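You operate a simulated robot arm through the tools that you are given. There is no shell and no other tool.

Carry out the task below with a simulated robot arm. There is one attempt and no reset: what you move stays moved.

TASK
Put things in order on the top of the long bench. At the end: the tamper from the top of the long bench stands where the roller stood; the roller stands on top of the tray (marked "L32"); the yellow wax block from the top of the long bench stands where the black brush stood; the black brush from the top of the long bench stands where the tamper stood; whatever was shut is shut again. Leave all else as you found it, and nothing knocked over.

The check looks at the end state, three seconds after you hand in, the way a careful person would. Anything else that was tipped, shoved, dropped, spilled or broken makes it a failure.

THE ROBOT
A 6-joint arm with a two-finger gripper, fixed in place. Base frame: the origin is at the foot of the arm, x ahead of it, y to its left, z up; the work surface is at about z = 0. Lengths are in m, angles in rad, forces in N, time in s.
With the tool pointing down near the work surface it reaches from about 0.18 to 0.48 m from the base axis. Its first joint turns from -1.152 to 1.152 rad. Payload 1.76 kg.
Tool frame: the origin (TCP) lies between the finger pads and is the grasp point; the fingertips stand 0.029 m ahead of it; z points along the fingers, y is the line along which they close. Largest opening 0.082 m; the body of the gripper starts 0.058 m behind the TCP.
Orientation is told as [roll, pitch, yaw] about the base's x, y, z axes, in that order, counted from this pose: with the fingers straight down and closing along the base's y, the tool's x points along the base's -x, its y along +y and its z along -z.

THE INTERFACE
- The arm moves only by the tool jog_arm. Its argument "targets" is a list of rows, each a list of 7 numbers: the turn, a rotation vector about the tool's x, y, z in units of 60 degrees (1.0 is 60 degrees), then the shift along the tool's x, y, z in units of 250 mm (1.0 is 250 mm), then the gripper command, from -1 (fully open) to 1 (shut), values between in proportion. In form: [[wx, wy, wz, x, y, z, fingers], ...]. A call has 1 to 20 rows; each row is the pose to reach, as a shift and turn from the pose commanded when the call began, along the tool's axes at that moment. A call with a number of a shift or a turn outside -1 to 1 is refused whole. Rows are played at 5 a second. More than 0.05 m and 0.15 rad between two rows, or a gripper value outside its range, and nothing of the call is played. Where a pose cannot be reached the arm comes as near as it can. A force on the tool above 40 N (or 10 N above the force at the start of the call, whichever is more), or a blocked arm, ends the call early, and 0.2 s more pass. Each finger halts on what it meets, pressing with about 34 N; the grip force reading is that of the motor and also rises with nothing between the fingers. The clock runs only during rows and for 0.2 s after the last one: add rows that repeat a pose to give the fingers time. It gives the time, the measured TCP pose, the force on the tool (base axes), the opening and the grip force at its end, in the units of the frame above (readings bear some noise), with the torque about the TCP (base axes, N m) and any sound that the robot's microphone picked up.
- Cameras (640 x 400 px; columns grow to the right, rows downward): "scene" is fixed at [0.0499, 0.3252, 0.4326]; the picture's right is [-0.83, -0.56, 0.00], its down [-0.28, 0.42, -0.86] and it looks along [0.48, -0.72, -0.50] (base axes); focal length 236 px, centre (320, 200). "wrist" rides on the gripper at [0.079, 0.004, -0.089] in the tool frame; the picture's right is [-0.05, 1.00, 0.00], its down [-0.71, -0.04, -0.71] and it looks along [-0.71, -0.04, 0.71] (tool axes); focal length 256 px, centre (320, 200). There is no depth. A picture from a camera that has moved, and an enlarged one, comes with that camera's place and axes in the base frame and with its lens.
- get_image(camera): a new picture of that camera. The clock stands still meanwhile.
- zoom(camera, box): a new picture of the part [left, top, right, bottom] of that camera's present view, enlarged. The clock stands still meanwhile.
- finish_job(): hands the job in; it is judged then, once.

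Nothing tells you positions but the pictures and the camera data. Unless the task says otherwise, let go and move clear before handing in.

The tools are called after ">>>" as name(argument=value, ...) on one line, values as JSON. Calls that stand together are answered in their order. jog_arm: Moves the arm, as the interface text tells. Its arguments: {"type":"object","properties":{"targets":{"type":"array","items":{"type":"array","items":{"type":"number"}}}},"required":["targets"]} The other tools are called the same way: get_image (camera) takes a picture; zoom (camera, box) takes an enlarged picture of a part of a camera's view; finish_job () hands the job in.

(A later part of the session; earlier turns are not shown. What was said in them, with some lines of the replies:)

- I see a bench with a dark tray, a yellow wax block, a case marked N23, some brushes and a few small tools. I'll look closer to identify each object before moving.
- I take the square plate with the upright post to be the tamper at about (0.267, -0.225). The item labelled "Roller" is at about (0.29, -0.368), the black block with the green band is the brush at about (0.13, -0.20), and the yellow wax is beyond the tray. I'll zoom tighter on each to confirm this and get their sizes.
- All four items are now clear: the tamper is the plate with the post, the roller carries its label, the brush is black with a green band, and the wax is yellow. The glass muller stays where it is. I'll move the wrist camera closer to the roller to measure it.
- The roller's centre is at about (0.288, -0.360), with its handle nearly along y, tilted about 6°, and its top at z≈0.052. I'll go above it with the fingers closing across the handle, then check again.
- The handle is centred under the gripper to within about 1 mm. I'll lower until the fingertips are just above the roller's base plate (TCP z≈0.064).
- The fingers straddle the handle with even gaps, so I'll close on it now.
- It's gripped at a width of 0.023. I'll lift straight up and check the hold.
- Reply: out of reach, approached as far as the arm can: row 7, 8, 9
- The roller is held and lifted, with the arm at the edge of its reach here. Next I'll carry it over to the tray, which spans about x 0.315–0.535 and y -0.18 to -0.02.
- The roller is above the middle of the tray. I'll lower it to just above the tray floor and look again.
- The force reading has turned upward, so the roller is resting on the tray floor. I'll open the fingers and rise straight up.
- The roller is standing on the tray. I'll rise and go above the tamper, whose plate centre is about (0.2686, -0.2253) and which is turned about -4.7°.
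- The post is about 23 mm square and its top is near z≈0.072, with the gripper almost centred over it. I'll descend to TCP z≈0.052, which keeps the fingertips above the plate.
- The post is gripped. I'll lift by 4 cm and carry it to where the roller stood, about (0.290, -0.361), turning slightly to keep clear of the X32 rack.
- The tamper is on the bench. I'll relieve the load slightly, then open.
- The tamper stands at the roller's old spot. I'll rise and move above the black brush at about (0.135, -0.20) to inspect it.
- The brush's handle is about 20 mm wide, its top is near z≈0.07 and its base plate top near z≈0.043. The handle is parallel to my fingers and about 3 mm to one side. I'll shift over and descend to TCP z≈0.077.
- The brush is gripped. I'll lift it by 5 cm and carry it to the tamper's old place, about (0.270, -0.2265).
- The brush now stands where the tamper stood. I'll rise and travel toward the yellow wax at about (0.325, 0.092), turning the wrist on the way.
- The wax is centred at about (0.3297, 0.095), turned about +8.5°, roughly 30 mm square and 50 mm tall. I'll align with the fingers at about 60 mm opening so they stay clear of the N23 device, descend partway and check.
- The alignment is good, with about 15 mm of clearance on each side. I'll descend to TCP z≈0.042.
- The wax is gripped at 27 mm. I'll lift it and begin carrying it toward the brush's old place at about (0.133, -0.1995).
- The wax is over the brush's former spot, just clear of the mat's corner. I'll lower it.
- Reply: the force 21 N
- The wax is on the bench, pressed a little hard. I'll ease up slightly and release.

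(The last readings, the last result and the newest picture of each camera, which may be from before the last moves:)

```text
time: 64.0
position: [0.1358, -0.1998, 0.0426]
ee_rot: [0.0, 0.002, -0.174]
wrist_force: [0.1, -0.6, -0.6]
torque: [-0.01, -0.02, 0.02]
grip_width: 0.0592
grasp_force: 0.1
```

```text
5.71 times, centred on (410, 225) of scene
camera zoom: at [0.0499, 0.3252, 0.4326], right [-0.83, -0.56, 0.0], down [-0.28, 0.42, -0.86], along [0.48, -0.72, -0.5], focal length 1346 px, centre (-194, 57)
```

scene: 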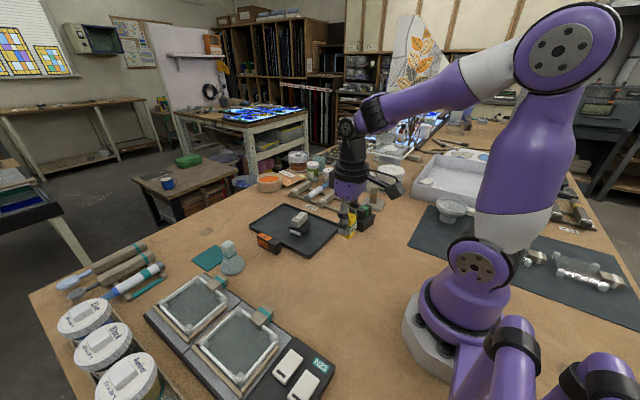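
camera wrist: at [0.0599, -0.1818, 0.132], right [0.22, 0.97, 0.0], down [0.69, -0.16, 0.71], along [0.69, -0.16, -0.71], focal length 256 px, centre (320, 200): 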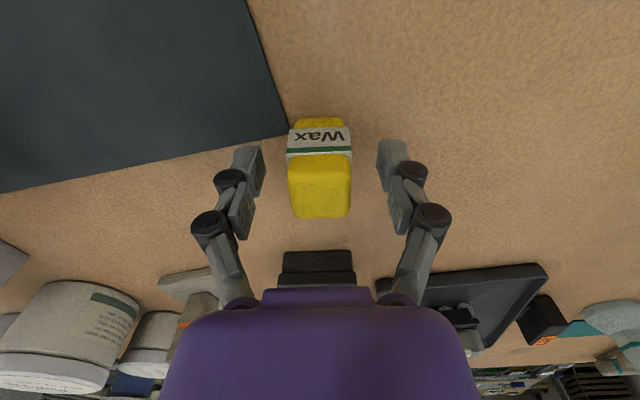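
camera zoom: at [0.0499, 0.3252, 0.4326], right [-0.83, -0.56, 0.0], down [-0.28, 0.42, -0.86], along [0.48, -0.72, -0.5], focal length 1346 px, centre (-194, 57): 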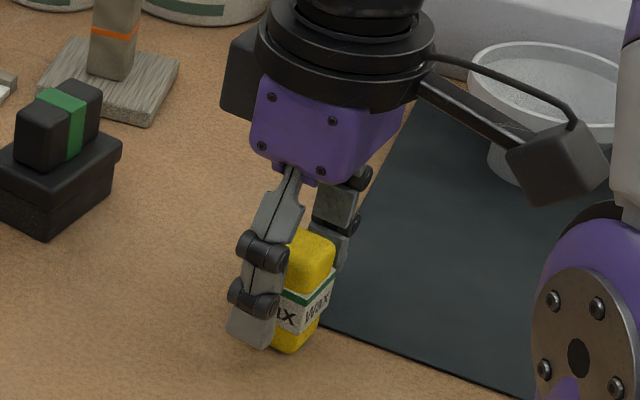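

The wax stands free. I'll rise straight up and clear, then inspect everything.

>>> jog_arm(targets=[[0, 0, 0, 0, 0, -0.04, -0.45], [0, 0, 0, 0, 0, -0.1, -0.45], [0, 0, 0, 0, 0, -0.18, -0.6], [0, 0, 0, 0, 0, -0.27, -1], [0, 0, 0, 0, 0, -0.37, -1], [0, 0, 0, 0, 0, -0.47, -1], [0, 0, 0, 0, 0, -0.58, -1], [0, 0, 0, 0, 0, -0.69, -1], [0, 0, 0, 0, 0, -0.8, -1], [0, 0, 0, 0, 0, -0.92, -1], [0, 0, 0, 0, 0, -1.0, -1], [0, 0, 0, 0, 0, -1.0, -1]])

>>> get_image(camera="scene")

>>> zoom(camera="scene", box=[335, 180, 435, 260])

>>> get_image(camera="wrist")

>>> zoom(camera="scene", box=[180, 160, 440, 320])

```text
time: 66.6
position: [0.136, -0.1982, 0.2929]
ee_rot: [-0.001, 0.0, -0.173]
wrist_force: [-0.1, -0.3, 0.2]
torque: [-0.02, -0.02, -0.02]
grip_width: 0.0819
grasp_force: 0.2
```

```text
taken
```

scene: 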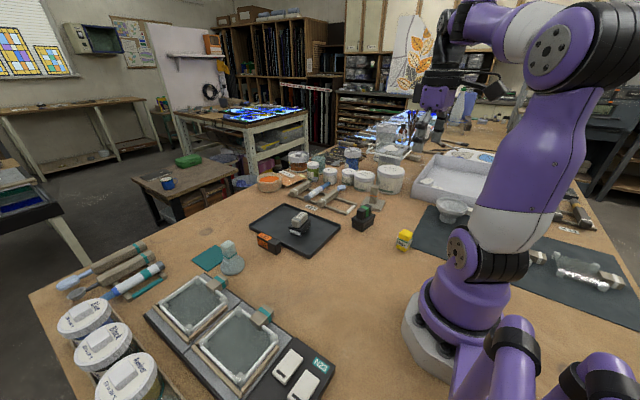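

```text
5.00 times, centred on (385, 220) of scene
camera zoom: at [0.0499, 0.3252, 0.4326], right [-0.83, -0.56, 0.0], down [-0.28, 0.42, -0.86], along [0.48, -0.72, -0.5], focal length 1178 px, centre (-5, 100)
```

zoom: 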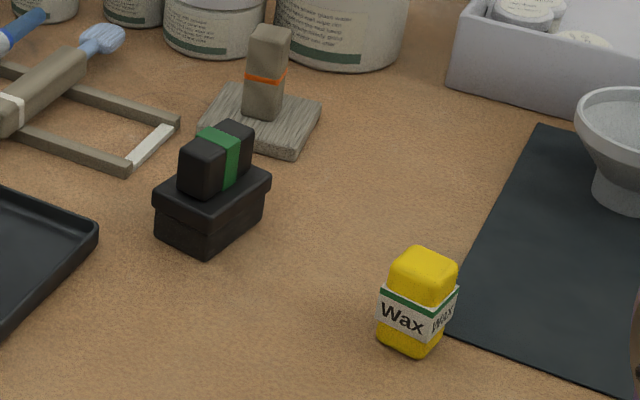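

```text
taken
camera wrist: at [0.0593, -0.1812, 0.3822], right [0.22, 0.97, 0.0], down [0.69, -0.16, 0.71], along [0.69, -0.16, -0.71], focal length 256 px, centre (320, 200)
```

wrist: 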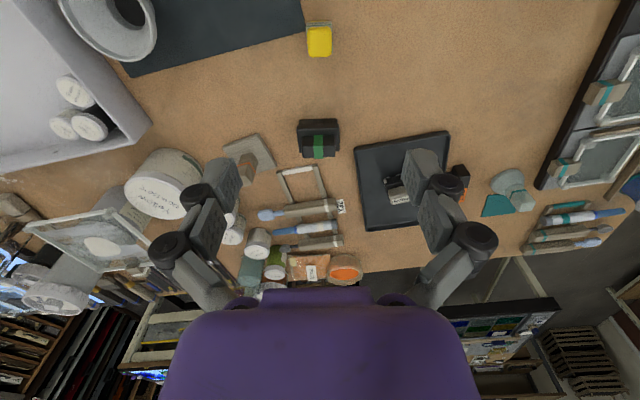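

```text
2.46 times, centred on (310, 240) of scene
camera zoom: at [0.0499, 0.3252, 0.4326], right [-0.83, -0.56, 0.0], down [-0.28, 0.42, -0.86], along [0.48, -0.72, -0.5], focal length 580 px, centre (345, 102)
```

zoom: 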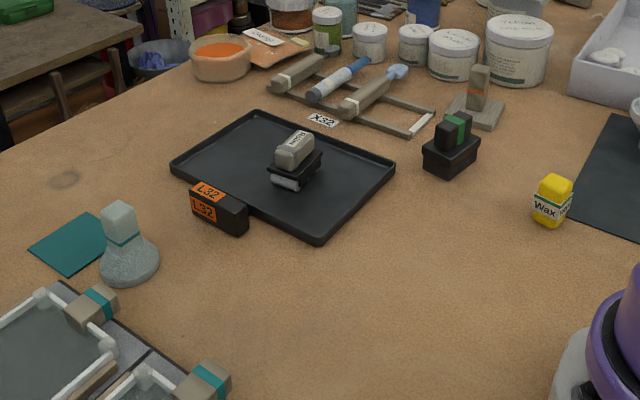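

All four items appear to be in place. I'll do a last close check of the untouched areas before handing in.

>>> zoom(camera="scene", box=[40, 220, 340, 400])

>>> zoom(camera="scene", box=[335, 180, 425, 250])

>>> zoom(camera="scene", box=[240, 140, 420, 260])

```text
2.13 times, centred on (190, 310) of scene
camera zoom: at [0.0499, 0.3252, 0.4326], right [-0.83, -0.56, 0.0], down [-0.28, 0.42, -0.86], along [0.48, -0.72, -0.5], focal length 502 px, centre (597, -35)
```

zoom: 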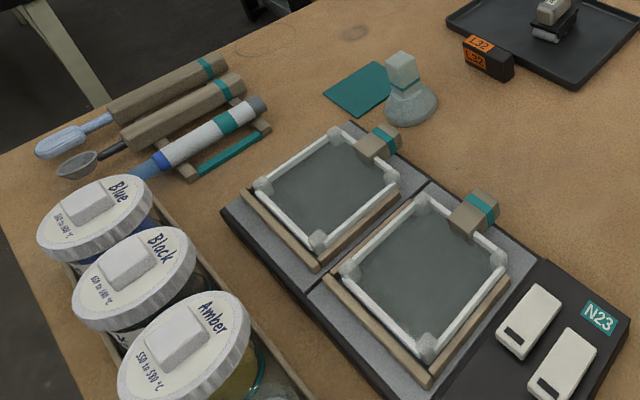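

```text
5.71 times, centred on (380, 215) of scene
camera zoom: at [0.0499, 0.3252, 0.4326], right [-0.83, -0.56, 0.0], down [-0.28, 0.42, -0.86], along [0.48, -0.72, -0.5], focal length 1346 px, centre (-23, 114)
```

zoom: 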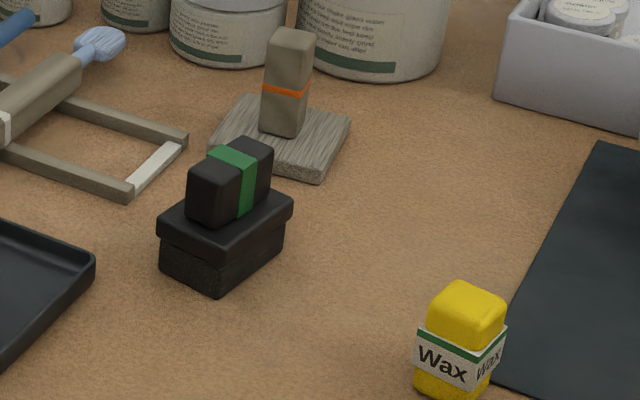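

```text
3.33 times, centred on (330, 200) of scene
camera zoom: at [0.0499, 0.3252, 0.4326], right [-0.83, -0.56, 0.0], down [-0.28, 0.42, -0.86], along [0.48, -0.72, -0.5], focal length 785 px, centre (287, 200)
```

zoom: 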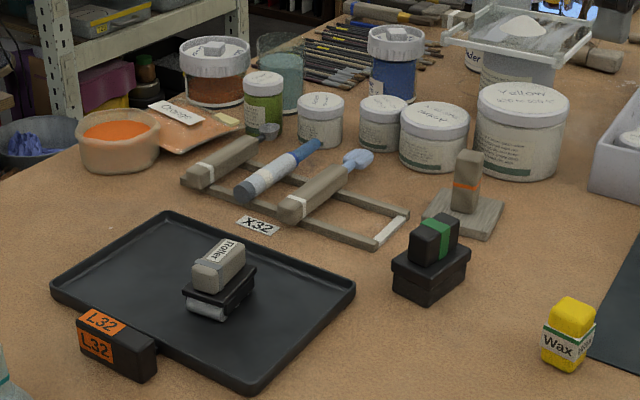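

The roller stands on the L32 tray. The tamper stands at the roller's spot, the black brush at the tamper's spot and the wax at the brush's spot. Everything is upright, nothing else has moved, and the arm is clear, so I'm handing in.

>>> finish_job()

```text
The job is handed in.
```

The bench is set out as you asked, and I've handed the job in; the result of the check hasn't come back.

- **Roller:** it stands on the tray marked "L32", near the middle of the tray floor.
- **Tamper:** it stands where the roller stood, within about 2 mm by the camera readings. I turned it about 11° to keep clear of the X32 rack.
- **Black brush:** it stands where the tamper stood, within about 1 mm.
- **Yellow wax block:** it stands where the brush stood, within about 5 mm, on bare bench just beside the mat corner.

I didn't open anything, so nothing needed shutting again. In the last pictures everything was upright and I saw nothing else out of place. The gripper was open and well clear of the bench when I handed in.
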